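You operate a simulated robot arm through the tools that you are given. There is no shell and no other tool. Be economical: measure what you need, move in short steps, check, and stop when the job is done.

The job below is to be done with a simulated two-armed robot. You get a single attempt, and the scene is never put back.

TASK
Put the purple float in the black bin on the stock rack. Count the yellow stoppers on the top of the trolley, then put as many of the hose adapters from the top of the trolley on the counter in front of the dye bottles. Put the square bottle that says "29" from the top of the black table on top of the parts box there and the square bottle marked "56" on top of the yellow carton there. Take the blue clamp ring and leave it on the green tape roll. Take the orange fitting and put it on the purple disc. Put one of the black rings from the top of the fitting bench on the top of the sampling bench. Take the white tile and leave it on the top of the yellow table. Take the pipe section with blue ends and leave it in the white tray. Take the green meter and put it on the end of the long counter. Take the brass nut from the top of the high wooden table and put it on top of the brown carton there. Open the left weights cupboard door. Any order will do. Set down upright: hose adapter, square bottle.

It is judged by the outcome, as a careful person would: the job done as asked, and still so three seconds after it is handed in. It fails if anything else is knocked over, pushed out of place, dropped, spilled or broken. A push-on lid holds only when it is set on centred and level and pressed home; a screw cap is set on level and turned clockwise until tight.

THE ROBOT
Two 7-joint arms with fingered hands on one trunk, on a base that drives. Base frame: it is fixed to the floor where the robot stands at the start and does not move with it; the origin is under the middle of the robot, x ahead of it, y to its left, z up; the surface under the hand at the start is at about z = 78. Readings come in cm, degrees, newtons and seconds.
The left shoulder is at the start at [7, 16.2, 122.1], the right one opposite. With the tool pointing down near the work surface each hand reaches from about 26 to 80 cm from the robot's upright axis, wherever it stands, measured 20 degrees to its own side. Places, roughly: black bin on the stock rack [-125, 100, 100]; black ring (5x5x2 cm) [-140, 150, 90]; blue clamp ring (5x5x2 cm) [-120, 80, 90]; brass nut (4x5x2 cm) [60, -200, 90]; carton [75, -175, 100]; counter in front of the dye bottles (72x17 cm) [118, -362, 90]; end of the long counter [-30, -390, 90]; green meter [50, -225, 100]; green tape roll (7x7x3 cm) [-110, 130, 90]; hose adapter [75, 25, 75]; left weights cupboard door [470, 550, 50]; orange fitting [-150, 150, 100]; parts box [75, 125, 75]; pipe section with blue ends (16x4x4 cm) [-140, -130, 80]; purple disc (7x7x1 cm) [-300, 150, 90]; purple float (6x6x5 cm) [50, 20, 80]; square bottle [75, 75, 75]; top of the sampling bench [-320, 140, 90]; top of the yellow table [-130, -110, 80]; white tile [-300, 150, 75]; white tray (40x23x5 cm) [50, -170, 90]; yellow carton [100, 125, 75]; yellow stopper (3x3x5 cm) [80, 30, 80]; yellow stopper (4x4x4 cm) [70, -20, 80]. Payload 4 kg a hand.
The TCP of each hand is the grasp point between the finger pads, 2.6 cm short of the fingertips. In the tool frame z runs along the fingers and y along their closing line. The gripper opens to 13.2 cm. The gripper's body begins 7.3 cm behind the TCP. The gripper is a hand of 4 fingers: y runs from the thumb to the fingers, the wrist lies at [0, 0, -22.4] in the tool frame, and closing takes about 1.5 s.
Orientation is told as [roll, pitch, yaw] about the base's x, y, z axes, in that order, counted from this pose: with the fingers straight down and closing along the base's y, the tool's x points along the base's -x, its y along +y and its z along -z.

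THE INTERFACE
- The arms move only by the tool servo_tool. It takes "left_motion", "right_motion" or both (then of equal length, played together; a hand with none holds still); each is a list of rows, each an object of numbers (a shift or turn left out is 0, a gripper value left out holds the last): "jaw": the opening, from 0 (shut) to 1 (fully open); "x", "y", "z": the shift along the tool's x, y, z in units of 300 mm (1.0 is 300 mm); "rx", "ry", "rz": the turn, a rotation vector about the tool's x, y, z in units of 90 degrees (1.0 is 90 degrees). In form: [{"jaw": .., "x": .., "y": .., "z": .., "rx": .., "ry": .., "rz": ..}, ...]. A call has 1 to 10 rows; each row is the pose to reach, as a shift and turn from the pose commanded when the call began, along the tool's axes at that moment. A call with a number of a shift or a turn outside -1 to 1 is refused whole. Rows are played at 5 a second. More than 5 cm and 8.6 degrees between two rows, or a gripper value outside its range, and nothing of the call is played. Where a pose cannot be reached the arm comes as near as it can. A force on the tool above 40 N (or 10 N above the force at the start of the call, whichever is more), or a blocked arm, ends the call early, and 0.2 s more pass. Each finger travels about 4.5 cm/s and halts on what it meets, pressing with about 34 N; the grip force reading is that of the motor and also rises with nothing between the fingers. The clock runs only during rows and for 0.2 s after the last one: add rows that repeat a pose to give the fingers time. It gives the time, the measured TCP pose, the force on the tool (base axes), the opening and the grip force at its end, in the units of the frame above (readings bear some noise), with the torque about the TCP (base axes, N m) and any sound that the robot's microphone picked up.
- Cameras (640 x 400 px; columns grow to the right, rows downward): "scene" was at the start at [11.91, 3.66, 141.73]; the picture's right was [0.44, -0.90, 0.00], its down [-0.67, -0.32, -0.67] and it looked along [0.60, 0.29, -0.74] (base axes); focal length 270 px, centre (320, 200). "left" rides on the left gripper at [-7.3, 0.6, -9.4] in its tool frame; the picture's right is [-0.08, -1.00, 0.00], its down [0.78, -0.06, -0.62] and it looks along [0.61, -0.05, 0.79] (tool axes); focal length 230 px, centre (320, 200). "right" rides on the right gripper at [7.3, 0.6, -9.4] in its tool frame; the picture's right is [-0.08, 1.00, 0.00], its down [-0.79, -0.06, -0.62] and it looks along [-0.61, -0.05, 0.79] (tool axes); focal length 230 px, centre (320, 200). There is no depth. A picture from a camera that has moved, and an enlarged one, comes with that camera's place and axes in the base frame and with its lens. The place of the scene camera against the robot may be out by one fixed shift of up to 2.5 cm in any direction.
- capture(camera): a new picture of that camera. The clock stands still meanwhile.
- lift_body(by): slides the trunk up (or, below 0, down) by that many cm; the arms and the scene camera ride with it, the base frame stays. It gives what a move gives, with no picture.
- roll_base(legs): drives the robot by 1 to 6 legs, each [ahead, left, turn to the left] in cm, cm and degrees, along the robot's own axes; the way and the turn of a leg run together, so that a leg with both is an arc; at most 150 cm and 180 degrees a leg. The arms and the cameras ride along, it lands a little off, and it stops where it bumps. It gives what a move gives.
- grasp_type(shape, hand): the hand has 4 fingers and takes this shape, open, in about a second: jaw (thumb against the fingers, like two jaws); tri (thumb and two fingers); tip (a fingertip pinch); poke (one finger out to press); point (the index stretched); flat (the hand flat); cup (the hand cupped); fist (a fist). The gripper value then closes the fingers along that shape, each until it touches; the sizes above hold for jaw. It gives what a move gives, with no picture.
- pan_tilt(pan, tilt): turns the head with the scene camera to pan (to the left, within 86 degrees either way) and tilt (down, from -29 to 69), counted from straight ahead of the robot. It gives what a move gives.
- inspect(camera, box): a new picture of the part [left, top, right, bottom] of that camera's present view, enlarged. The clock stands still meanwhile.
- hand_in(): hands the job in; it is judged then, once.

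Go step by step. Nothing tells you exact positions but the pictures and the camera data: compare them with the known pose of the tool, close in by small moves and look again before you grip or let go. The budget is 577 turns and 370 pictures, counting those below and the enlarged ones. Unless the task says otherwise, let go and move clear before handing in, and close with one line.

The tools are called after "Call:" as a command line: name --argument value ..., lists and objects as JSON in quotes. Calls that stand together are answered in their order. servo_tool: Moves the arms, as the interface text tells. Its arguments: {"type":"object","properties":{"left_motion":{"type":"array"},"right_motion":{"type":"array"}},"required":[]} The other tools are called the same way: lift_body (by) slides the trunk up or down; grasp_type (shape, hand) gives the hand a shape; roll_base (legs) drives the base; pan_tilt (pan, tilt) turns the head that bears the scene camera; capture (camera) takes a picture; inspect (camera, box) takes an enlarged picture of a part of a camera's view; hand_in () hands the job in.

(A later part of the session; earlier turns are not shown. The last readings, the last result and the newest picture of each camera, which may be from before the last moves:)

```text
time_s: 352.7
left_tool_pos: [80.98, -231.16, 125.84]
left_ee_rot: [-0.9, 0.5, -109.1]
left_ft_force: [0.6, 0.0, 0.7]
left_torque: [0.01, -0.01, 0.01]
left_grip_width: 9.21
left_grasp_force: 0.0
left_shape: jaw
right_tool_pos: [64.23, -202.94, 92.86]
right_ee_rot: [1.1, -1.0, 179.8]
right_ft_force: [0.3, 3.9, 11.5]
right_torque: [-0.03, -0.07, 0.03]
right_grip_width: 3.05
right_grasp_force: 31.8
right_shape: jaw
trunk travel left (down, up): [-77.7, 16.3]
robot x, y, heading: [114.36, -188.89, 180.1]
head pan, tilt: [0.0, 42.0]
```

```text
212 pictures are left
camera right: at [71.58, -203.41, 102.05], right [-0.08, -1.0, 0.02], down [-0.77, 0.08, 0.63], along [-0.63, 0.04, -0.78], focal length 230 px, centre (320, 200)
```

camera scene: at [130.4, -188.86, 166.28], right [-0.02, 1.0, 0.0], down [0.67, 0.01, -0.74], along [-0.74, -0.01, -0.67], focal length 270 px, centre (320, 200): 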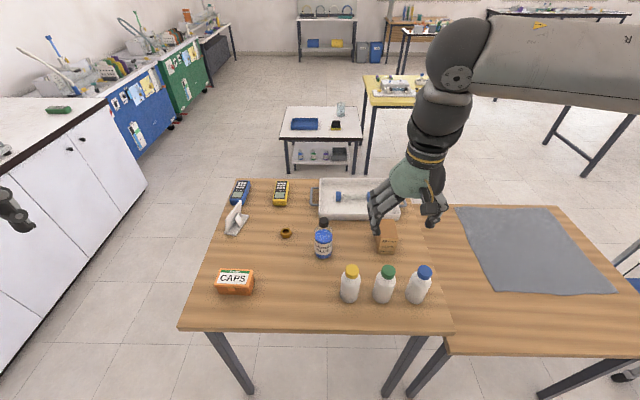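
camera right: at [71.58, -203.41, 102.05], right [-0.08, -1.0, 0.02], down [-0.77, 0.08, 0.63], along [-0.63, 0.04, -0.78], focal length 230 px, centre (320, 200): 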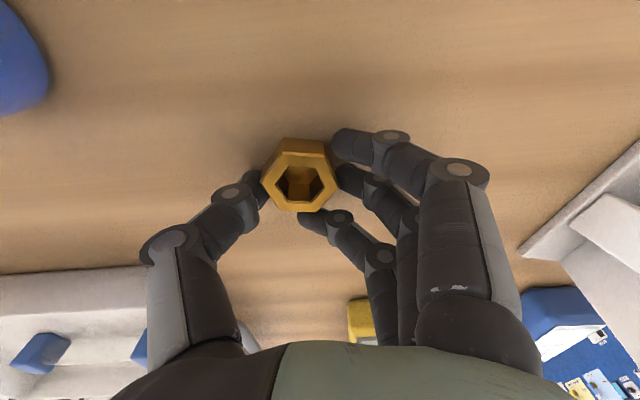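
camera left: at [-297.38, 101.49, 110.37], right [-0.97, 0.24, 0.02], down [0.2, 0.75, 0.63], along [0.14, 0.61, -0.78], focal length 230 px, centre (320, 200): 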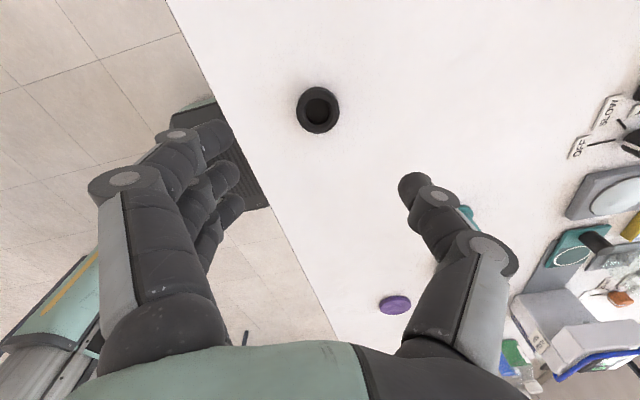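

Call:
servo_tool --right_motion '[{"z": -0.05}, {"z": -0.15}, {"z": -0.3}, {"z": -0.45}, {"z": -0.6}]'

Call:
capture --camera "right"

```text
time_s: 353.9
left_tool_pos: [81.13, -231.25, 125.87]
left_ee_rot: [-1.1, 0.5, -109.1]
left_ft_force: [-0.7, -0.2, -0.3]
left_torque: [-0.01, 0.04, -0.02]
left_grip_width: 9.2
left_grasp_force: 0.0
left_shape: jaw
right_tool_pos: [64.48, -202.57, 110.83]
right_ee_rot: [1.1, -0.9, 179.9]
right_ft_force: [0.2, -0.6, -1.7]
right_torque: [0.0, 0.0, 0.01]
right_grip_width: 2.25
right_grasp_force: 33.7
right_shape: jaw
trunk travel left (down, up): [-77.7, 16.3]
robot x, y, heading: [113.91, -189.35, 180.1]
head pan, tilt: [0.0, 42.0]
```

```text
211 pictures are left
camera right: at [72.02, -203.13, 119.98], right [-0.08, -1.0, 0.02], down [-0.77, 0.08, 0.63], along [-0.63, 0.04, -0.78], focal length 230 px, centre (320, 200)
```

right: 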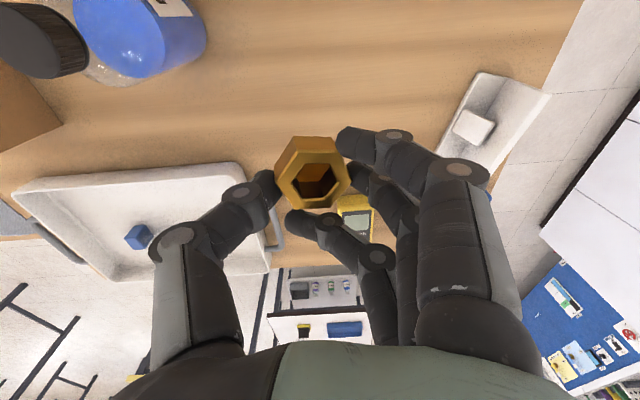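

Call:
lift_body --by 14

Call:
servo_tool --right_motion '[{"y": -0.15}, {"y": -0.3}, {"y": -0.45}, {"y": -0.6}, {"y": -0.75}, {"y": -0.9}, {"y": -0.99, "x": 0.05}]'

Call:
servo_tool --right_motion '[{"y": -0.1, "x": 0.05}, {"y": -0.21, "x": 0.07}]'

Call:
capture --camera "right"

Call:
capture --camera "scene"

```text
time_s: 355.6
left_tool_pos: [80.94, -231.33, 139.74]
left_ee_rot: [-1.0, 0.6, -109.0]
left_ft_force: [0.5, -0.6, -0.3]
left_torque: [-0.02, -0.01, 0.01]
left_grip_width: 9.19
left_grasp_force: 0.0
left_shape: jaw
right_tool_pos: [64.46, -202.79, 124.72]
right_ee_rot: [1.1, -0.9, 179.6]
right_ft_force: [-0.3, 0.5, -0.6]
right_torque: [0.02, 0.0, 0.0]
right_grip_width: 2.3
right_grasp_force: 34.3
right_shape: jaw
trunk travel left (down, up): [-91.7, 2.3]
robot x, y, heading: [114.12, -189.12, 180.1]
head pan, tilt: [0.0, 42.0]
```

```text
time_s: 357.2
left_tool_pos: [81.08, -231.08, 140.02]
left_ee_rot: [-0.9, 0.5, -109.1]
left_ft_force: [0.3, 0.5, -0.6]
left_torque: [-0.04, 0.01, -0.02]
left_grip_width: 9.21
left_grasp_force: 0.0
left_shape: jaw
right_tool_pos: [66.24, -172.92, 124.08]
right_ee_rot: [1.2, -0.9, 179.9]
right_ft_force: [0.7, 0.7, -1.4]
right_torque: [-0.03, 0.01, -0.02]
right_grip_width: 2.26
right_grasp_force: 33.5
right_shape: jaw
trunk travel left (down, up): [-91.7, 2.3]
robot x, y, heading: [113.88, -189.0, 179.8]
head pan, tilt: [0.0, 42.0]
```

```text
time_s: 357.8
left_tool_pos: [81.12, -230.92, 140.11]
left_ee_rot: [-1.0, 0.5, -109.2]
left_ft_force: [-0.3, 0.1, -0.7]
left_torque: [-0.01, 0.01, 0.02]
left_grip_width: 9.22
left_grasp_force: 0.1
left_shape: jaw
right_tool_pos: [68.49, -166.44, 124.0]
right_ee_rot: [1.3, -0.9, 179.9]
right_ft_force: [-1.1, 0.0, -0.5]
right_torque: [0.01, 0.03, 0.04]
right_grip_width: 2.25
right_grasp_force: 33.9
right_shape: jaw
trunk travel left (down, up): [-91.7, 2.3]
robot x, y, heading: [113.94, -188.68, 179.8]
head pan, tilt: [0.0, 42.0]
```

```text
210 pictures are left
camera right: at [75.84, -166.83, 133.16], right [-0.08, -1.0, 0.02], down [-0.77, 0.08, 0.63], along [-0.63, 0.03, -0.78], focal length 230 px, centre (320, 200)
```

right: 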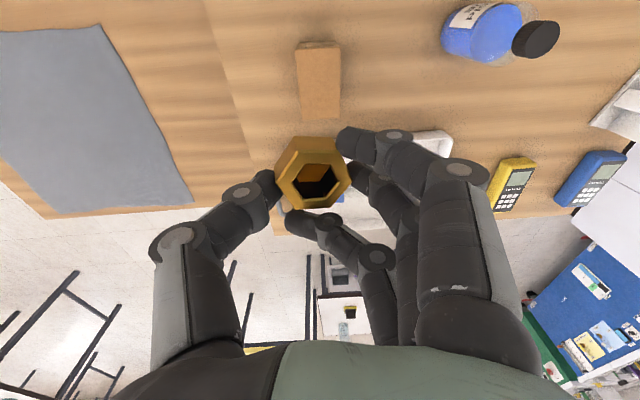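

```text
209 pictures are left
camera scene: at [100.77, -188.38, 164.3], right [0.0, 1.0, 0.0], down [0.67, 0.0, -0.74], along [-0.74, 0.0, -0.67], focal length 270 px, centre (320, 200)
```

scene: 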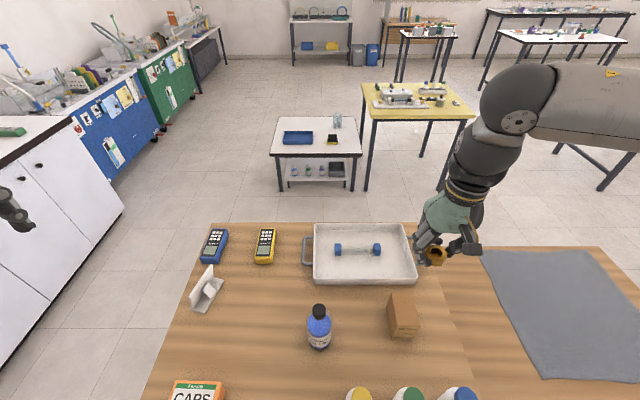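

Call:
servo_tool --right_motion '[{"x": -0.023, "y": 0.007, "z": 0.15}, {"x": -0.023, "y": 0.007, "z": 0.3}, {"x": -0.023, "y": 0.007, "z": 0.45}, {"x": -0.023, "y": 0.007, "z": 0.6}, {"x": -0.023, "y": 0.007, "z": 0.69}]'

Call:
capture --camera "right"

Call:
inspect --camera "scene" --box '[340, 200, 500, 340]'

```text
time_s: 359.0
left_tool_pos: [80.95, -231.08, 139.78]
left_ee_rot: [-0.9, 0.5, -109.1]
left_ft_force: [1.4, -0.1, -0.2]
left_torque: [-0.03, 0.0, -0.01]
left_grip_width: 9.19
left_grasp_force: 0.0
left_shape: jaw
right_tool_pos: [67.27, -167.23, 103.13]
right_ee_rot: [1.3, -0.9, 179.8]
right_ft_force: [0.2, 0.2, -1.3]
right_torque: [0.0, -0.03, 0.01]
right_grip_width: 2.25
right_grasp_force: 33.9
right_shape: jaw
trunk travel left (down, up): [-91.7, 2.3]
robot x, y, heading: [114.1, -189.03, 179.9]
head pan, tilt: [0.0, 42.0]
```

```text
208 pictures are left
camera right: at [74.59, -167.68, 112.39], right [-0.08, -1.0, 0.02], down [-0.78, 0.08, 0.63], along [-0.63, 0.03, -0.78], focal length 230 px, centre (320, 200)
```

right: 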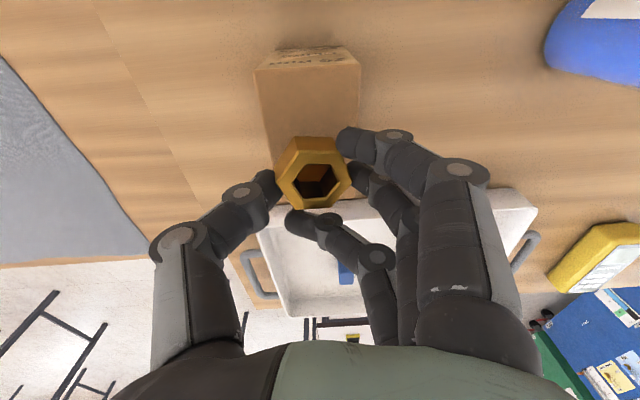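

```text
2.86 times, centred on (420, 270) of scene
camera zoom: at [100.48, -188.69, 164.27], right [0.0, 1.0, 0.0], down [0.67, 0.0, -0.74], along [-0.74, 0.0, -0.67], focal length 771 px, centre (34, 0)
```

zoom: 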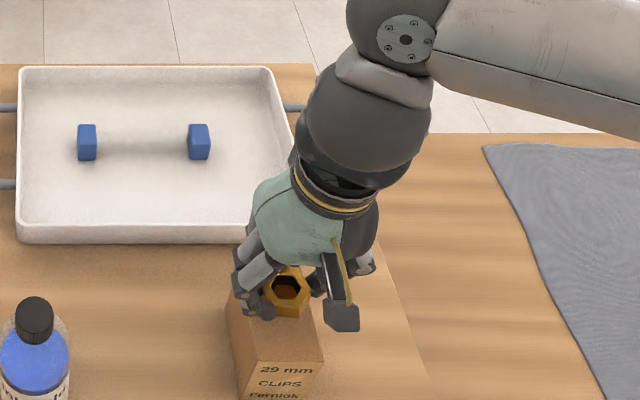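

Call:
servo_tool --right_motion '[{"z": 0.03}, {"z": 0.05}]'

Call:
servo_tool --right_motion '[{"z": 0.015}, {"z": 0.02}]'

```text
time_s: 359.6
left_tool_pos: [81.2, -231.26, 139.89]
left_ee_rot: [-1.0, 0.7, -109.0]
left_ft_force: [0.0, 0.6, 0.6]
left_torque: [-0.01, 0.03, 0.02]
left_grip_width: 9.22
left_grasp_force: 0.1
left_shape: jaw
right_tool_pos: [67.29, -167.38, 101.97]
right_ee_rot: [1.4, -1.2, 179.7]
right_ft_force: [-2.0, -0.5, 10.0]
right_torque: [-0.23, 0.06, -0.07]
right_grip_width: 2.26
right_grasp_force: 33.3
right_shape: jaw
trunk travel left (down, up): [-91.7, 2.3]
robot x, y, heading: [114.21, -189.04, 180.0]
head pan, tilt: [0.0, 42.0]
```

```text
time_s: 360.1
left_tool_pos: [81.22, -231.32, 140.03]
left_ee_rot: [-1.1, 0.5, -109.1]
left_ft_force: [-0.9, 0.1, -0.9]
left_torque: [-0.01, -0.02, 0.02]
left_grip_width: 9.21
left_grasp_force: 0.0
left_shape: jaw
right_tool_pos: [67.13, -167.6, 101.91]
right_ee_rot: [1.5, -1.5, 179.9]
right_ft_force: [12.9, -0.1, 30.3]
right_torque: [-0.64, -0.53, 0.25]
right_grip_width: 2.37
right_grasp_force: 34.5
right_shape: jaw
trunk travel left (down, up): [-91.7, 2.3]
robot x, y, heading: [113.99, -189.42, 179.9]
head pan, tilt: [0.0, 42.0]
stopped in row 2 (right hand): the force on the tool passed its limit at 42 N (the readings are from after the stop); the commanded pose is now the measured one
```

Call:
servo_tool --right_motion '[{"z": -0.012}, {"z": -0.012, "jaw": 0.2}, {"z": -0.012, "jaw": 0.25}, {"z": -0.012, "jaw": 0.3}, {"z": -0.012, "jaw": 0.4}, {"z": -0.012, "jaw": 0.5}, {"z": -0.012, "jaw": 0.55}]'

Call:
capture --camera "right"

```text
time_s: 361.7
left_tool_pos: [80.98, -231.32, 139.8]
left_ee_rot: [-0.9, 0.6, -109.1]
left_ft_force: [1.1, -0.1, -0.1]
left_torque: [-0.01, -0.04, -0.02]
left_grip_width: 9.19
left_grasp_force: 0.1
left_shape: jaw
right_tool_pos: [66.86, -167.47, 101.94]
right_ee_rot: [1.3, -1.4, 179.8]
right_ft_force: [0.0, 0.1, -0.7]
right_torque: [0.01, 0.0, -0.01]
right_grip_width: 7.21
right_grasp_force: 0.0
right_shape: jaw
trunk travel left (down, up): [-91.7, 2.3]
robot x, y, heading: [114.22, -188.89, 180.0]
head pan, tilt: [0.0, 42.0]
```

```text
206 pictures are left
camera right: at [74.32, -167.89, 111.06], right [-0.08, -1.0, 0.03], down [-0.77, 0.08, 0.63], along [-0.63, 0.03, -0.77], focal length 230 px, centre (320, 200)
```

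right: 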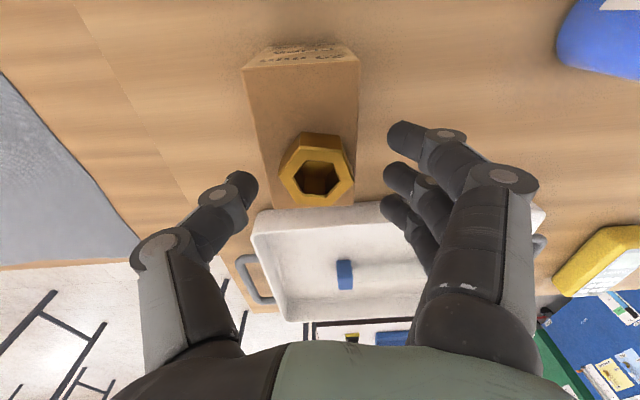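

The nut rests on the carton. I lift away and check.

Call:
servo_tool --right_motion '[{"z": -0.1}, {"z": -0.25}, {"z": -0.4}, {"z": -0.55}, {"z": -0.7}, {"z": -0.8, "y": -0.1}, {"z": -0.8, "y": -0.25}]'

Call:
inspect --camera "scene" --box '[300, 230, 500, 390]'

```text
time_s: 363.3
left_tool_pos: [80.94, -230.88, 140.14]
left_ee_rot: [-0.9, 0.5, -109.1]
left_ft_force: [0.0, -0.6, -0.3]
left_torque: [-0.02, 0.01, -0.01]
left_grip_width: 9.21
left_grasp_force: 0.0
left_shape: jaw
right_tool_pos: [67.62, -158.93, 125.76]
right_ee_rot: [1.6, -1.3, 179.8]
right_ft_force: [1.2, 0.8, -0.2]
right_torque: [0.0, 0.03, -0.01]
right_grip_width: 7.2
right_grasp_force: 0.1
right_shape: jaw
trunk travel left (down, up): [-91.7, 2.3]
robot x, y, heading: [114.08, -188.8, 180.1]
head pan, tilt: [0.0, 42.0]
```

```text
2.50 times, centred on (400, 310) of scene
camera zoom: at [100.65, -188.41, 164.28], right [0.0, 1.0, 0.0], down [0.67, 0.0, -0.74], along [-0.74, 0.0, -0.67], focal length 675 px, centre (120, -75)
```

zoom: 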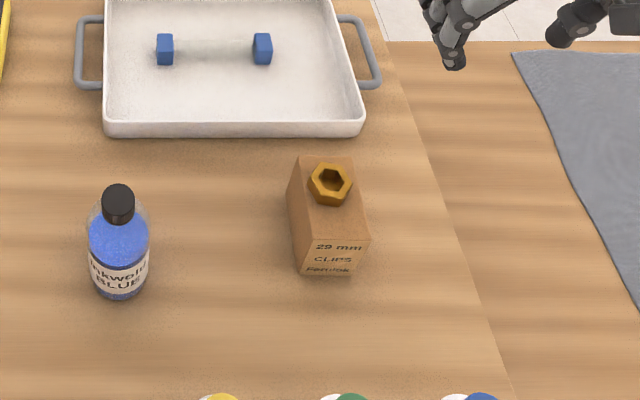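

The nut sits well on the carton. Now I drive to the trolley's far side for the hose adapters.

Call:
roll_base --legs '[[-32, 0, 0], [0, -148, 0], [0, -55, 0]]'

Call:
pan_tilt --pan 0 --tilt 45

Call:
capture --camera "scene"

```text
time_s: 375.2
left_tool_pos: [115.07, -27.91, 139.81]
left_ee_rot: [-0.9, 0.7, -110.0]
left_ft_force: [-0.8, 0.7, 0.0]
left_torque: [0.04, -0.01, 0.01]
left_grip_width: 9.21
left_grasp_force: 0.0
left_shape: jaw
right_tool_pos: [102.78, 44.29, 125.78]
right_ee_rot: [1.2, -1.4, 178.9]
right_ft_force: [0.0, 0.3, 0.1]
right_torque: [0.0, 0.0, -0.05]
right_grip_width: 7.19
right_grasp_force: 0.0
right_shape: jaw
trunk travel left (down, up): [-91.7, 2.3]
robot x, y, heading: [149.04, 13.99, 179.0]
head pan, tilt: [0.0, 42.0]
```

```text
time_s: 375.8
left_tool_pos: [115.05, -27.88, 139.87]
left_ee_rot: [-1.0, 0.6, -110.0]
left_ft_force: [0.3, -1.2, -0.2]
left_torque: [0.01, 0.02, 0.0]
left_grip_width: 9.2
left_grasp_force: 0.0
left_shape: jaw
right_tool_pos: [102.77, 44.37, 125.73]
right_ee_rot: [1.2, -1.5, 178.9]
right_ft_force: [0.2, -0.3, 0.4]
right_torque: [-0.01, -0.04, 0.0]
right_grip_width: 7.21
right_grasp_force: 0.2
right_shape: jaw
trunk travel left (down, up): [-91.7, 2.3]
robot x, y, heading: [149.0, 14.15, 179.0]
head pan, tilt: [0.0, 45.0]
```

```text
204 pictures are left
camera scene: at [135.52, 14.38, 163.85], right [0.02, 1.0, 0.0], down [0.71, -0.01, -0.71], along [-0.71, 0.01, -0.71], focal length 270 px, centre (320, 200)
```

scene: 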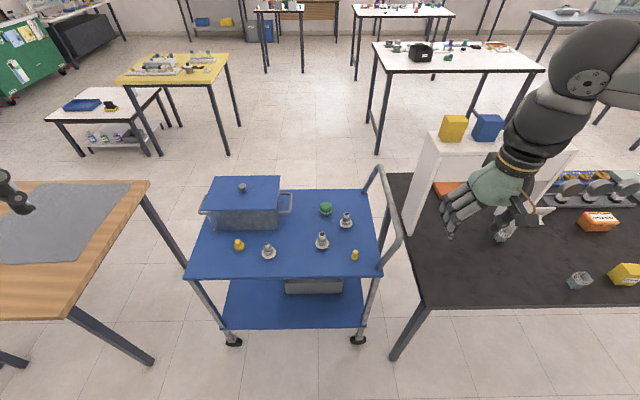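

Call:
inspect --camera "scene" --box '[180, 170, 400, 290]'

Call:
inspect --camera "scene" --box '[400, 170, 640, 310]'

```text
2.91 times, centred on (290, 230) of scene
camera zoom: at [135.52, 14.38, 163.85], right [0.02, 1.0, 0.0], down [0.71, -0.01, -0.71], along [-0.71, 0.01, -0.71], focal length 785 px, centre (407, 113)
```

zoom: 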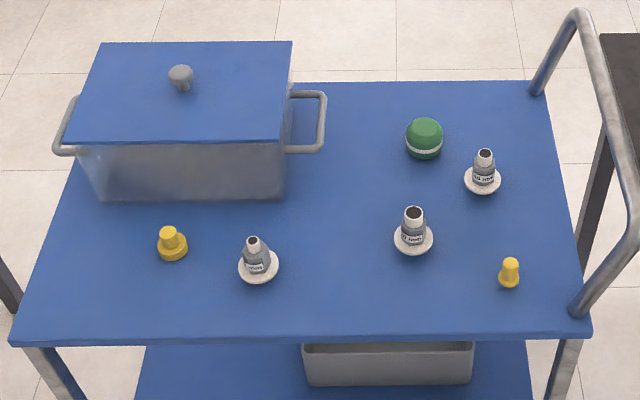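

```text
2.67 times, centred on (520, 240) of scene
camera zoom: at [135.52, 14.38, 163.85], right [0.02, 1.0, 0.0], down [0.71, -0.01, -0.71], along [-0.71, 0.01, -0.71], focal length 720 px, centre (-213, 93)
```

zoom: 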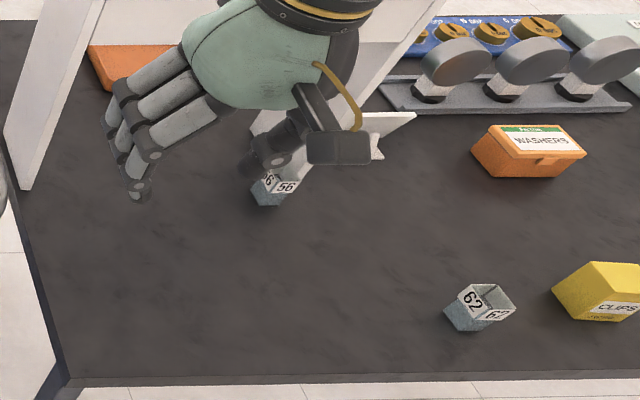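

Two yellow stoppers, so two hose adapters. The nearest are at (74, 16) and (78, -4). I move in with both hands.

Call:
roll_base --legs '[[28, 0, 1]]'

Call:
servo_tool --right_motion '[{"y": 0.12}, {"y": 0.24}, {"y": 0.36}, {"y": 0.48}, {"y": 0.6}, {"y": 0.72}, {"y": 0.84}, {"y": 0.93}]' --left_motion '[{"x": 0.08, "y": -0.07}, {"x": 0.16, "y": -0.14}, {"x": 0.24, "y": -0.21}, {"x": 0.32, "y": -0.28}, {"x": 0.4, "y": -0.35}, {"x": 0.48, "y": -0.42}, {"x": 0.56, "y": -0.49}, {"x": 0.65, "y": -0.556}]'

Call:
capture --camera "right"

Call:
capture --camera "left"

```text
time_s: 377.8
left_tool_pos: [87.91, -27.95, 140.01]
left_ee_rot: [-0.9, 0.5, -109.1]
left_ft_force: [0.5, 0.1, -0.3]
left_torque: [-0.01, 0.02, -0.01]
left_grip_width: 9.19
left_grasp_force: 0.1
left_shape: jaw
right_tool_pos: [74.63, 43.98, 125.81]
right_ee_rot: [1.3, -1.4, 179.8]
right_ft_force: [-0.2, -0.9, -0.3]
right_torque: [0.0, 0.0, -0.02]
right_grip_width: 7.2
right_grasp_force: 0.2
right_shape: jaw
trunk travel left (down, up): [-91.7, 2.3]
robot x, y, heading: [120.84, 14.46, 180.2]
head pan, tilt: [0.0, 45.0]
```

```text
time_s: 379.6
left_tool_pos: [78.03, -4.04, 140.33]
left_ee_rot: [-0.8, 0.7, -109.0]
left_ft_force: [0.4, -0.5, -0.3]
left_torque: [0.02, -0.02, 0.02]
left_grip_width: 9.18
left_grasp_force: 0.2
left_shape: jaw
right_tool_pos: [73.8, 16.03, 126.31]
right_ee_rot: [1.3, -1.3, 179.7]
right_ft_force: [0.3, -0.2, 0.9]
right_torque: [0.04, -0.03, 0.01]
right_grip_width: 7.21
right_grasp_force: 0.1
right_shape: jaw
trunk travel left (down, up): [-91.7, 2.3]
robot x, y, heading: [120.87, 14.53, 180.2]
head pan, tilt: [0.0, 45.0]
```

```text
201 pictures are left
camera right: at [81.31, 15.57, 135.41], right [-0.08, -1.0, 0.02], down [-0.77, 0.08, 0.63], along [-0.63, 0.03, -0.77], focal length 230 px, centre (320, 200)
```

right: 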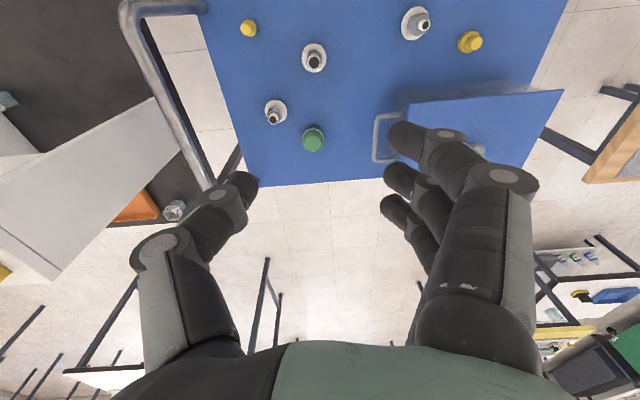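

```text
200 pictures are left
camera left: at [76.35, -11.29, 149.59], right [-0.97, 0.25, 0.01], down [0.2, 0.75, 0.63], along [0.15, 0.61, -0.78], focal length 230 px, centre (320, 200)
```

left: 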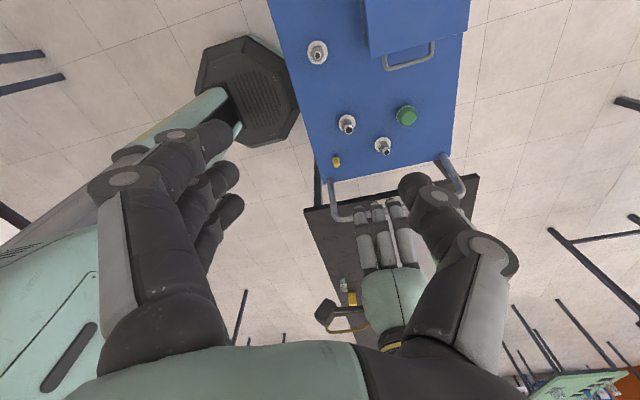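

Call:
lift_body --by -26

Call:
servo_tool --left_motion '[{"z": 0.12}, {"z": 0.24}, {"z": 0.36}, {"z": 0.48}, {"z": 0.58}]' --right_motion '[{"z": 0.03}, {"z": 0.06}, {"z": 0.09}, {"z": 0.12}, {"z": 0.15, "y": 0.01, "x": 0.01}]'

Call:
capture --camera "right"

Call:
capture --camera "left"

```text
time_s: 382.2
left_tool_pos: [78.39, -3.95, 114.4]
left_ee_rot: [-0.9, 0.7, -109.2]
left_ft_force: [-1.1, -0.4, -0.7]
left_torque: [-0.01, 0.04, 0.0]
left_grip_width: 9.24
left_grasp_force: 0.0
left_shape: jaw
right_tool_pos: [74.09, 16.09, 100.38]
right_ee_rot: [1.4, -1.4, 179.8]
right_ft_force: [0.4, 0.2, -0.1]
right_torque: [0.01, 0.02, 0.03]
right_grip_width: 7.17
right_grasp_force: 0.0
right_shape: jaw
trunk travel left (down, up): [-65.7, 28.3]
robot x, y, heading: [120.9, 14.68, 180.0]
head pan, tilt: [0.0, 45.0]
```

```text
time_s: 383.4
left_tool_pos: [77.97, -3.79, 96.94]
left_ee_rot: [-0.9, 0.6, -109.0]
left_ft_force: [-0.4, -0.8, 0.4]
left_torque: [0.02, 0.0, 0.02]
left_grip_width: 9.22
left_grasp_force: 0.3
left_shape: jaw
right_tool_pos: [74.23, 15.65, 95.85]
right_ee_rot: [1.3, -1.3, 179.9]
right_ft_force: [0.4, -0.3, -0.7]
right_torque: [0.0, 0.0, 0.03]
right_grip_width: 7.16
right_grasp_force: 0.0
right_shape: jaw
trunk travel left (down, up): [-65.7, 28.3]
robot x, y, heading: [121.02, 14.09, 179.9]
head pan, tilt: [0.0, 45.0]
```

```text
199 pictures are left
camera right: at [81.65, 15.23, 104.92], right [-0.08, -1.0, 0.02], down [-0.77, 0.08, 0.63], along [-0.63, 0.03, -0.77], focal length 230 px, centre (320, 200)
```

right: 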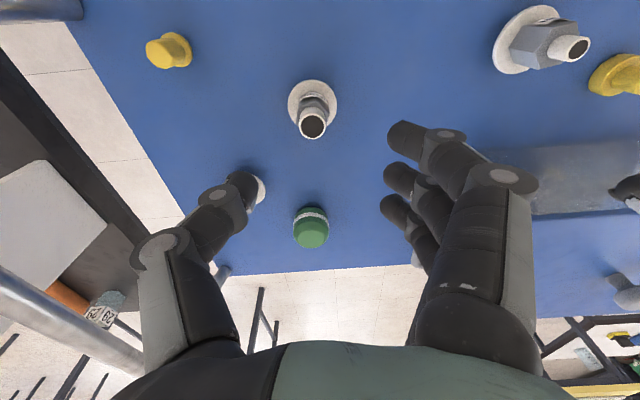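

```text
198 pictures are left
camera left: at [76.29, -11.01, 106.23], right [-0.97, 0.25, 0.01], down [0.2, 0.75, 0.63], along [0.15, 0.61, -0.78], focal length 230 px, centre (320, 200)
```

left: 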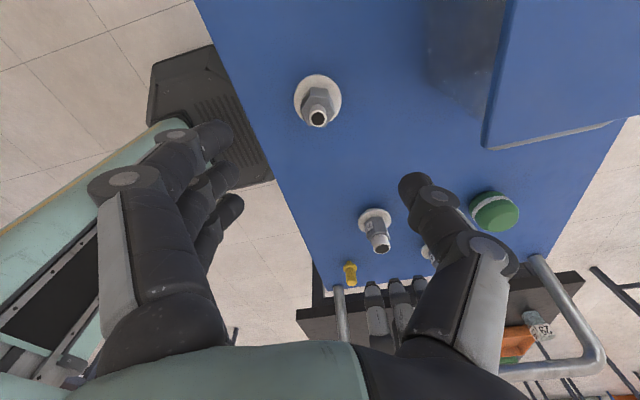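

Call:
servo_tool --left_motion '[{"z": 0.13}, {"z": 0.26}, {"z": 0.39}, {"z": 0.487}]' --right_motion '[{"z": 0.12, "y": -0.01}, {"z": 0.24, "y": -0.01}, {"z": 0.36, "y": -0.01}, {"z": 0.45, "y": -0.01}]'

Call:
capture --camera "right"

Call:
capture --camera "left"

```text
time_s: 384.4
left_tool_pos: [77.82, -3.57, 82.43]
left_ee_rot: [-0.9, 0.5, -109.0]
left_ft_force: [-0.3, 0.3, -0.3]
left_torque: [0.0, 0.01, -0.01]
left_grip_width: 9.19
left_grasp_force: 0.1
left_shape: jaw
right_tool_pos: [73.74, 15.61, 82.32]
right_ee_rot: [1.3, -1.4, 179.8]
right_ft_force: [-0.7, -1.0, 0.5]
right_torque: [0.02, 0.01, -0.01]
right_grip_width: 7.2
right_grasp_force: 0.1
right_shape: jaw
trunk travel left (down, up): [-65.7, 28.3]
robot x, y, heading: [120.65, 14.55, 179.9]
head pan, tilt: [0.0, 45.0]
```

```text
197 pictures are left
camera right: at [81.24, 15.28, 91.45], right [-0.08, -1.0, 0.03], down [-0.77, 0.08, 0.63], along [-0.63, 0.03, -0.77], focal length 230 px, centre (320, 200)
```

right: 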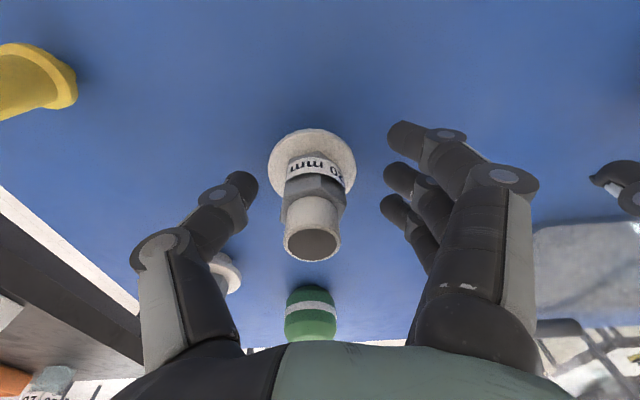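

```text
196 pictures are left
camera left: at [76.1, -10.76, 91.65], right [-0.97, 0.25, 0.01], down [0.21, 0.75, 0.63], along [0.15, 0.61, -0.78], focal length 230 px, centre (320, 200)
```

left: 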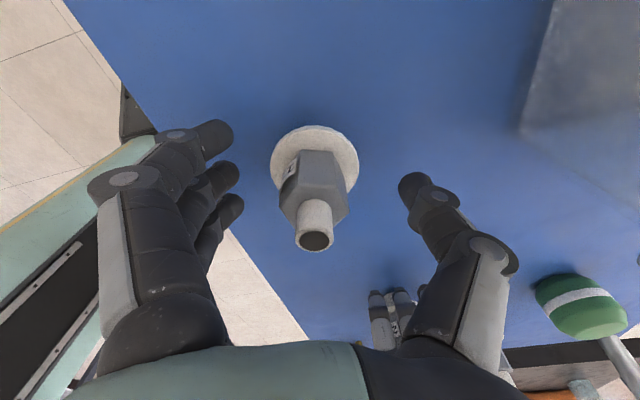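

Both adapters stand between the fingers. I close both hands.

Call:
servo_tool --left_motion '[{"jaw": 0.5}, {"jaw": 0.3}, {"jaw": 0.15}, {"jaw": 0.05}, {"jaw": 0.0}, {"jaw": 0.0}, {"jaw": 0.0}, {"jaw": 0.0}]' --right_motion '[{"jaw": 0.4}, {"jaw": 0.3}, {"jaw": 0.15}, {"jaw": 0.05}, {"jaw": 0.0}, {"jaw": 0.0}, {"jaw": 0.0}, {"jaw": 0.0}]'

Call:
capture --camera "right"

Call:
capture --camera "left"

```text
time_s: 386.2
left_tool_pos: [77.96, -3.58, 82.5]
left_ee_rot: [-1.0, 0.6, -109.1]
left_ft_force: [0.6, -1.0, 11.8]
left_torque: [0.04, -0.09, 0.02]
left_grip_width: 2.83
left_grasp_force: 34.0
left_shape: jaw
right_tool_pos: [73.98, 15.62, 82.63]
right_ee_rot: [1.5, -1.8, 179.8]
right_ft_force: [-6.8, -3.8, 17.9]
right_torque: [-0.05, 0.13, 0.0]
right_grip_width: 2.86
right_grasp_force: 34.2
right_shape: jaw
trunk travel left (down, up): [-65.7, 28.3]
robot x, y, heading: [120.68, 14.29, 180.0]
head pan, tilt: [0.0, 45.0]
```

```text
195 pictures are left
camera right: at [81.44, 15.24, 91.68], right [-0.08, -1.0, 0.03], down [-0.77, 0.08, 0.64], along [-0.64, 0.03, -0.77], focal length 230 px, centre (320, 200)
```

right: 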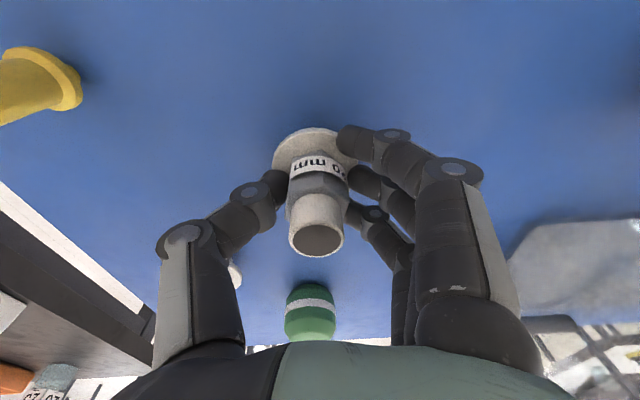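

```text
194 pictures are left
camera left: at [76.32, -10.75, 91.87], right [-0.97, 0.25, 0.02], down [0.21, 0.75, 0.63], along [0.14, 0.61, -0.78], focal length 230 px, centre (320, 200)
```

left: 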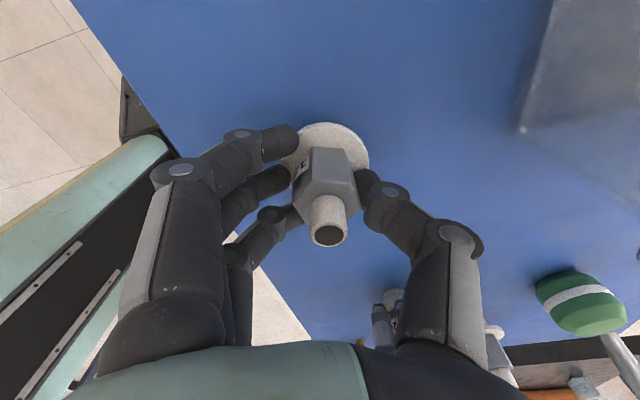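

Call:
lift_body --by 10

Call:
capture --camera "right"

Call:
capture --camera "left"

```text
time_s: 387.6
left_tool_pos: [77.89, -3.4, 92.28]
left_ee_rot: [-0.9, 0.6, -109.1]
left_ft_force: [0.0, 0.0, -1.2]
left_torque: [0.03, -0.03, 0.0]
left_grip_width: 2.76
left_grasp_force: 34.3
left_shape: jaw
right_tool_pos: [73.94, 15.68, 92.38]
right_ee_rot: [1.3, -1.3, 179.9]
right_ft_force: [-0.2, -0.2, -1.9]
right_torque: [0.03, 0.02, -0.02]
right_grip_width: 2.77
right_grasp_force: 34.0
right_shape: jaw
trunk travel left (down, up): [-75.7, 18.3]
robot x, y, heading: [120.81, 14.34, 179.9]
head pan, tilt: [0.0, 45.0]
```

```text
193 pictures are left
camera right: at [81.33, 15.29, 101.5], right [-0.08, -1.0, 0.02], down [-0.77, 0.08, 0.63], along [-0.63, 0.03, -0.77], focal length 230 px, centre (320, 200)
```

right: 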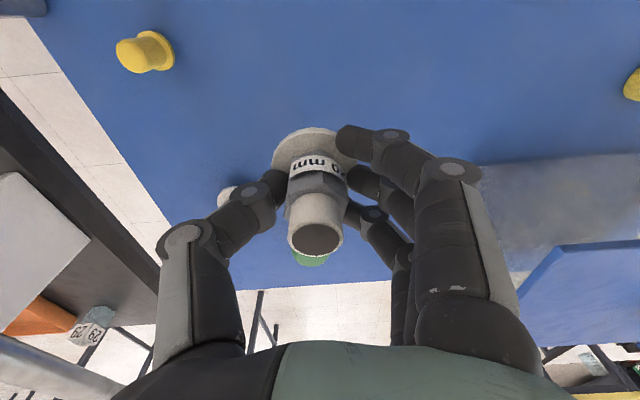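

```text
192 pictures are left
camera left: at [76.19, -10.76, 101.71], right [-0.97, 0.25, 0.01], down [0.21, 0.75, 0.63], along [0.15, 0.61, -0.78], focal length 230 px, centre (320, 200)
```

left: 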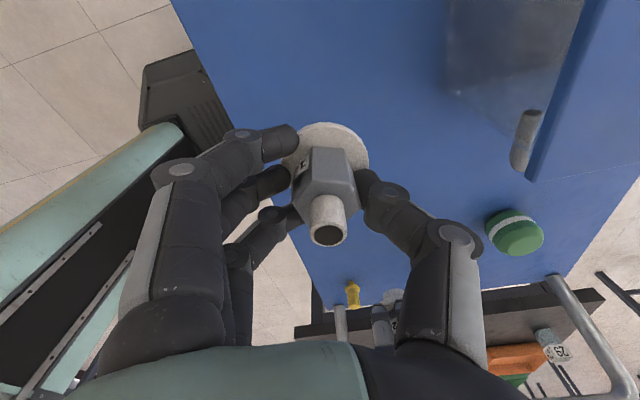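

Both adapters are held upright. I carry them to the dye bottle counter.

Call:
lift_body --by 17

Call:
roll_base --legs '[[-28, 0, 0], [0, 150, 0], [0, 146, 0], [0, 0, 90], [0, -56, 0]]'

Call:
capture --camera "scene"

```text
time_s: 389.5
left_tool_pos: [77.83, -3.53, 109.45]
left_ee_rot: [-0.9, 0.6, -109.1]
left_ft_force: [-0.2, -0.3, -0.9]
left_torque: [0.0, 0.0, 0.01]
left_grip_width: 2.76
left_grasp_force: 33.8
left_shape: jaw
right_tool_pos: [73.97, 15.72, 109.29]
right_ee_rot: [1.3, -1.3, 179.7]
right_ft_force: [-1.0, -0.6, -0.9]
right_torque: [-0.02, 0.01, -0.02]
right_grip_width: 2.77
right_grasp_force: 33.9
right_shape: jaw
trunk travel left (down, up): [-92.7, 1.3]
robot x, y, heading: [121.0, 14.14, 180.0]
head pan, tilt: [0.0, 45.0]
```

```text
time_s: 412.0
left_tool_pos: [113.49, -324.78, 109.43]
left_ee_rot: [-0.9, 0.6, -19.0]
left_ft_force: [0.0, 0.6, -1.1]
left_torque: [0.04, -0.02, -0.01]
left_grip_width: 2.65
left_grasp_force: 33.2
left_shape: jaw
right_tool_pos: [94.14, -328.89, 109.39]
right_ee_rot: [1.3, -1.3, -90.2]
right_ft_force: [0.3, -0.4, -0.7]
right_torque: [0.02, 0.02, -0.02]
right_grip_width: 2.79
right_grasp_force: 33.9
right_shape: jaw
trunk travel left (down, up): [-92.7, 1.3]
robot x, y, heading: [95.3, -281.65, -90.2]
head pan, tilt: [0.0, 45.0]
```

```text
191 pictures are left
camera scene: at [95.4, -294.86, 164.84], right [-1.0, 0.0, 0.0], down [0.0, 0.71, -0.71], along [0.0, -0.71, -0.71], focal length 270 px, centre (320, 200)
```

scene: 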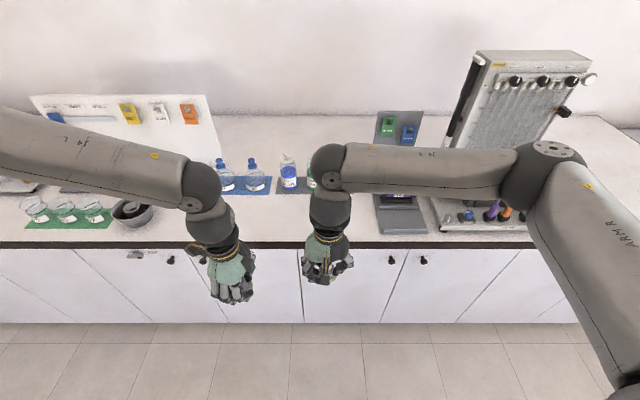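

Call:
roll_base --legs '[[32.5, 0, 0]]'

Call:
capture --camera "scene"

Call:
capture --camera "right"

Call:
capture --camera "left"

```text
time_s: 414.1
left_tool_pos: [113.14, -356.86, 109.52]
left_ee_rot: [-1.0, 0.5, -19.1]
left_ft_force: [-0.2, -0.3, -0.2]
left_torque: [-0.02, 0.03, 0.02]
left_grip_width: 2.62
left_grasp_force: 34.2
left_shape: jaw
right_tool_pos: [93.95, -360.86, 109.37]
right_ee_rot: [1.4, -1.5, -90.2]
right_ft_force: [-0.3, -0.1, -1.2]
right_torque: [-0.04, 0.01, -0.02]
right_grip_width: 2.76
right_grasp_force: 34.7
right_shape: jaw
trunk travel left (down, up): [-92.7, 1.3]
robot x, y, heading: [95.06, -314.33, -90.2]
head pan, tilt: [0.0, 45.0]
```

```text
190 pictures are left
camera scene: at [95.17, -326.76, 164.87], right [-1.0, 0.0, 0.0], down [0.0, 0.71, -0.71], along [0.0, -0.71, -0.71], focal length 270 px, centre (320, 200)
```

scene: 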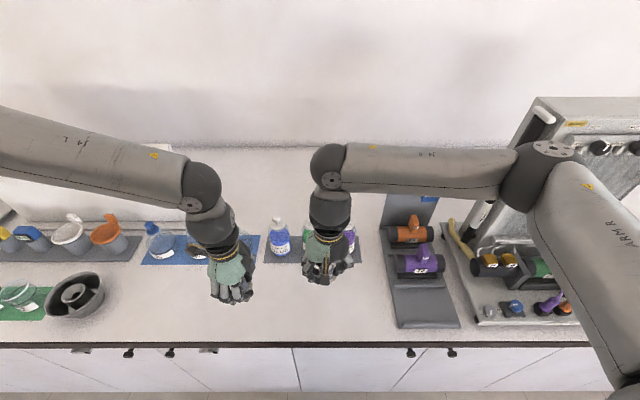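

```text
189 pictures are left
camera right: at [94.29, -353.36, 118.62], right [1.0, -0.08, 0.03], down [-0.08, -0.77, 0.64], along [-0.03, -0.63, -0.77], focal length 230 px, centre (320, 200)
```

right: 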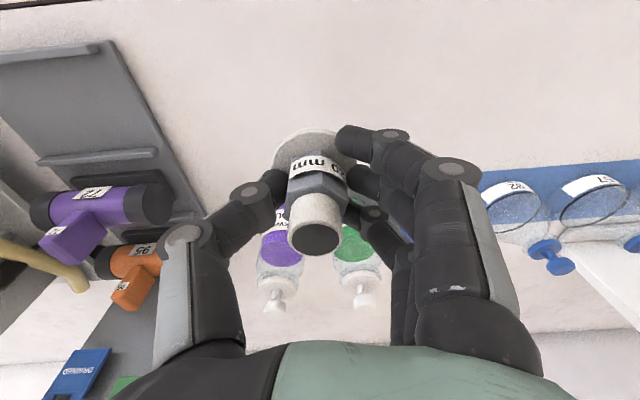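

```text
188 pictures are left
camera left: at [120.46, -358.57, 118.83], right [-0.25, -0.97, 0.02], down [-0.75, 0.21, 0.62], along [-0.61, 0.15, -0.78], focal length 230 px, centre (320, 200)
```

left: 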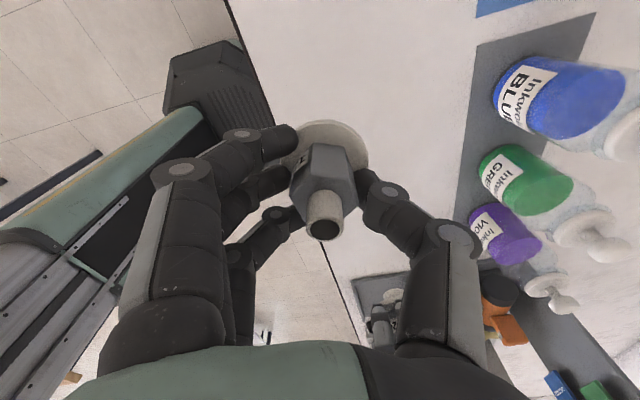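

Call:
roll_base --legs '[[2.5, 0, 0]]'

Call:
lift_body --by -14

Call:
capture --camera "right"

Call:
capture --camera "left"

```text
time_s: 414.9
left_tool_pos: [113.19, -358.97, 109.79]
left_ee_rot: [-1.2, 0.6, -19.1]
left_ft_force: [0.5, 0.1, -1.4]
left_torque: [-0.06, -0.03, 0.0]
left_grip_width: 2.66
left_grasp_force: 34.1
left_shape: jaw
right_tool_pos: [94.08, -362.95, 109.69]
right_ee_rot: [1.4, -1.6, -90.1]
right_ft_force: [-0.9, 0.7, 0.1]
right_torque: [-0.07, -0.02, -0.02]
right_grip_width: 2.79
right_grasp_force: 34.1
right_shape: jaw
trunk travel left (down, up): [-92.7, 1.3]
robot x, y, heading: [95.49, -316.38, -90.2]
head pan, tilt: [0.0, 45.0]
```

```text
time_s: 416.6
left_tool_pos: [113.35, -359.35, 95.47]
left_ee_rot: [-0.9, 0.6, -19.1]
left_ft_force: [-0.9, -0.7, -0.6]
left_torque: [0.0, -0.03, 0.0]
left_grip_width: 2.66
left_grasp_force: 33.9
left_shape: jaw
right_tool_pos: [94.03, -363.43, 95.29]
right_ee_rot: [1.5, -1.5, -90.2]
right_ft_force: [-0.5, 0.0, -1.2]
right_torque: [0.0, 0.02, -0.03]
right_grip_width: 2.75
right_grasp_force: 33.9
right_shape: jaw
trunk travel left (down, up): [-78.7, 15.3]
robot x, y, heading: [95.41, -316.39, -89.9]
head pan, tilt: [0.0, 45.0]
```

```text
187 pictures are left
camera right: at [94.31, -356.01, 104.54], right [1.0, -0.08, 0.03], down [-0.08, -0.77, 0.63], along [-0.03, -0.63, -0.77], focal length 230 px, centre (320, 200)
```

right: 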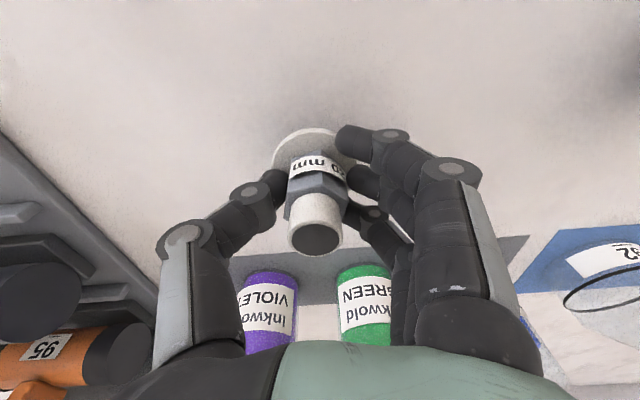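

```text
186 pictures are left
camera left: at [120.48, -361.22, 104.74], right [-0.25, -0.97, 0.01], down [-0.75, 0.21, 0.63], along [-0.61, 0.15, -0.78], focal length 230 px, centre (320, 200)
```

left: 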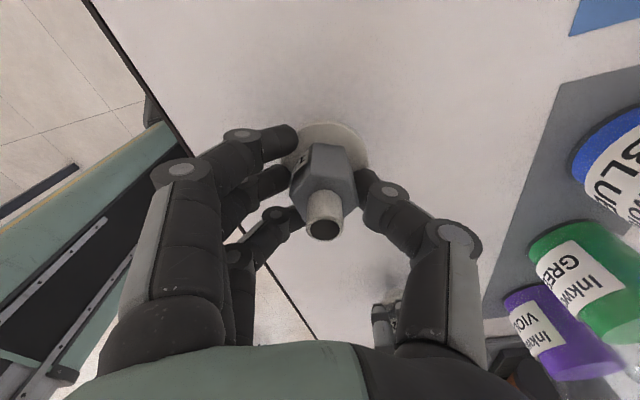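

Call:
lift_body --by -1.2

Call:
lift_body --by -0.5

Call:
lift_body --by -0.4

```text
time_s: 417.2
left_tool_pos: [113.17, -359.41, 94.69]
left_ee_rot: [-1.2, 0.5, -19.2]
left_ft_force: [2.8, -0.1, 31.7]
left_torque: [0.22, -0.45, 0.05]
left_grip_width: 2.76
left_grasp_force: 33.8
left_shape: jaw
right_tool_pos: [93.96, -363.28, 94.75]
right_ee_rot: [1.5, -1.6, -90.3]
right_ft_force: [-2.3, 0.5, 23.0]
right_torque: [0.16, 0.35, 0.03]
right_grip_width: 2.79
right_grasp_force: 33.9
right_shape: jaw
trunk travel left (down, up): [-77.5, 16.5]
robot x, y, heading: [95.39, -316.14, -89.8]
head pan, tilt: [0.0, 45.0]
```

```text
time_s: 417.5
left_tool_pos: [113.1, -359.39, 94.64]
left_ee_rot: [-1.4, 0.4, -19.2]
left_ft_force: [0.8, 4.9, 22.0]
left_torque: [0.26, -0.26, 0.0]
left_grip_width: 2.73
left_grasp_force: 33.7
left_shape: jaw
right_tool_pos: [94.09, -363.43, 94.57]
right_ee_rot: [1.6, -1.9, -90.2]
right_ft_force: [-1.6, 4.0, 10.0]
right_torque: [0.25, 0.21, -0.03]
right_grip_width: 2.79
right_grasp_force: 33.5
right_shape: jaw
trunk travel left (down, up): [-77.5, 16.5]
robot x, y, heading: [95.6, -316.47, -90.1]
head pan, tilt: [0.0, 45.0]
stopped: the force on the tool passed its limit at 47 N (the readings are from after the stop); the commanded pose is now the measured one
```

```text
time_s: 417.9
left_tool_pos: [113.03, -359.43, 94.56]
left_ee_rot: [-1.5, 0.4, -19.0]
left_ft_force: [2.3, 9.3, 28.9]
left_torque: [0.63, -0.41, 0.06]
left_grip_width: 2.72
left_grasp_force: 33.9
left_shape: jaw
right_tool_pos: [94.21, -363.51, 94.5]
right_ee_rot: [1.7, -2.1, -90.2]
right_ft_force: [-1.4, 3.1, 10.7]
right_torque: [0.22, 0.21, -0.02]
right_grip_width: 2.76
right_grasp_force: 34.0
right_shape: jaw
trunk travel left (down, up): [-77.3, 16.7]
robot x, y, heading: [95.46, -316.45, -90.2]
head pan, tilt: [0.0, 45.0]
stopped: the force on the tool passed its limit at 43 N (the readings are from after the stop); the commanded pose is now the measured one
```

Both stand on the counter; I ease and open both hands.

Call:
lift_body --by 0.2

Call:
servo_tool --left_motion '[{"jaw": 0.25}, {"jaw": 0.3}, {"jaw": 0.4}, {"jaw": 0.5}, {"jaw": 0.6}, {"jaw": 0.6}]' --right_motion '[{"jaw": 0.25}, {"jaw": 0.3}, {"jaw": 0.4}, {"jaw": 0.5}, {"jaw": 0.6}, {"jaw": 0.6}]'

Call:
capture --camera "right"

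Call:
capture --camera "left"

```text
time_s: 418.4
left_tool_pos: [113.03, -359.51, 94.68]
left_ee_rot: [-1.5, 0.4, -19.1]
left_ft_force: [-0.3, 4.9, 15.6]
left_torque: [0.33, -0.2, 0.07]
left_grip_width: 2.74
left_grasp_force: 34.2
left_shape: jaw
right_tool_pos: [94.12, -363.59, 94.71]
right_ee_rot: [1.7, -2.0, -90.3]
right_ft_force: [0.1, 0.0, -0.3]
right_torque: [0.04, 0.01, 0.01]
right_grip_width: 2.78
right_grasp_force: 33.7
right_shape: jaw
trunk travel left (down, up): [-77.5, 16.5]
robot x, y, heading: [95.46, -316.62, -90.2]
head pan, tilt: [0.0, 45.0]
```

```text
time_s: 419.9
left_tool_pos: [113.12, -359.77, 94.61]
left_ee_rot: [-1.4, 0.4, -19.1]
left_ft_force: [0.0, -0.4, 0.5]
left_torque: [-0.05, 0.04, 0.04]
left_grip_width: 7.88
left_grasp_force: 0.1
left_shape: jaw
right_tool_pos: [94.11, -363.76, 94.62]
right_ee_rot: [1.6, -1.8, -90.2]
right_ft_force: [-0.9, 0.7, 0.4]
right_torque: [-0.02, 0.01, -0.02]
right_grip_width: 7.86
right_grasp_force: 0.1
right_shape: jaw
trunk travel left (down, up): [-77.5, 16.5]
robot x, y, heading: [95.51, -316.61, -90.3]
head pan, tilt: [0.0, 45.0]
```

```text
185 pictures are left
camera right: at [94.42, -356.25, 103.63], right [1.0, -0.08, 0.03], down [-0.08, -0.76, 0.64], along [-0.03, -0.64, -0.77], focal length 230 px, centre (320, 200)
```

right: 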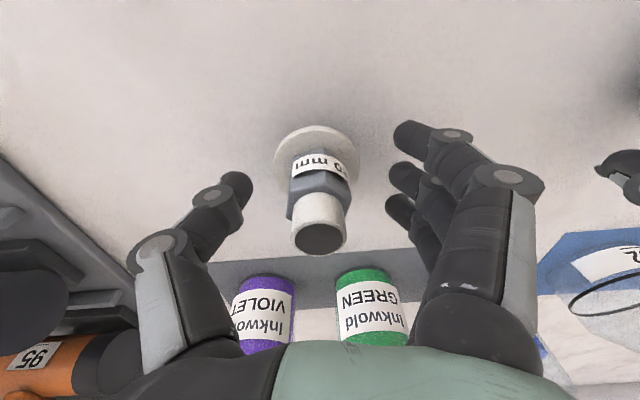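

```text
184 pictures are left
camera left: at [120.44, -361.47, 103.85], right [-0.25, -0.97, 0.02], down [-0.75, 0.21, 0.62], along [-0.61, 0.14, -0.78], focal length 230 px, centre (320, 200)
```

left: 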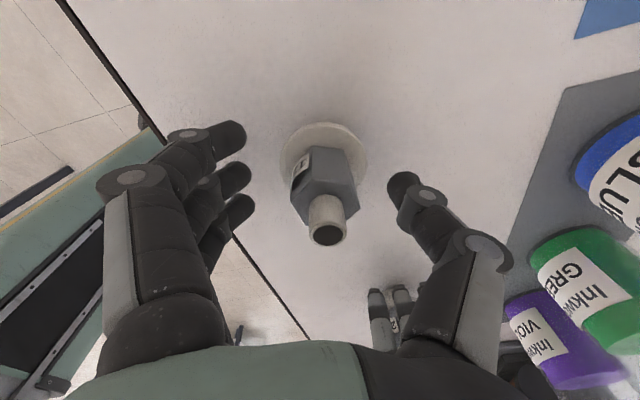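

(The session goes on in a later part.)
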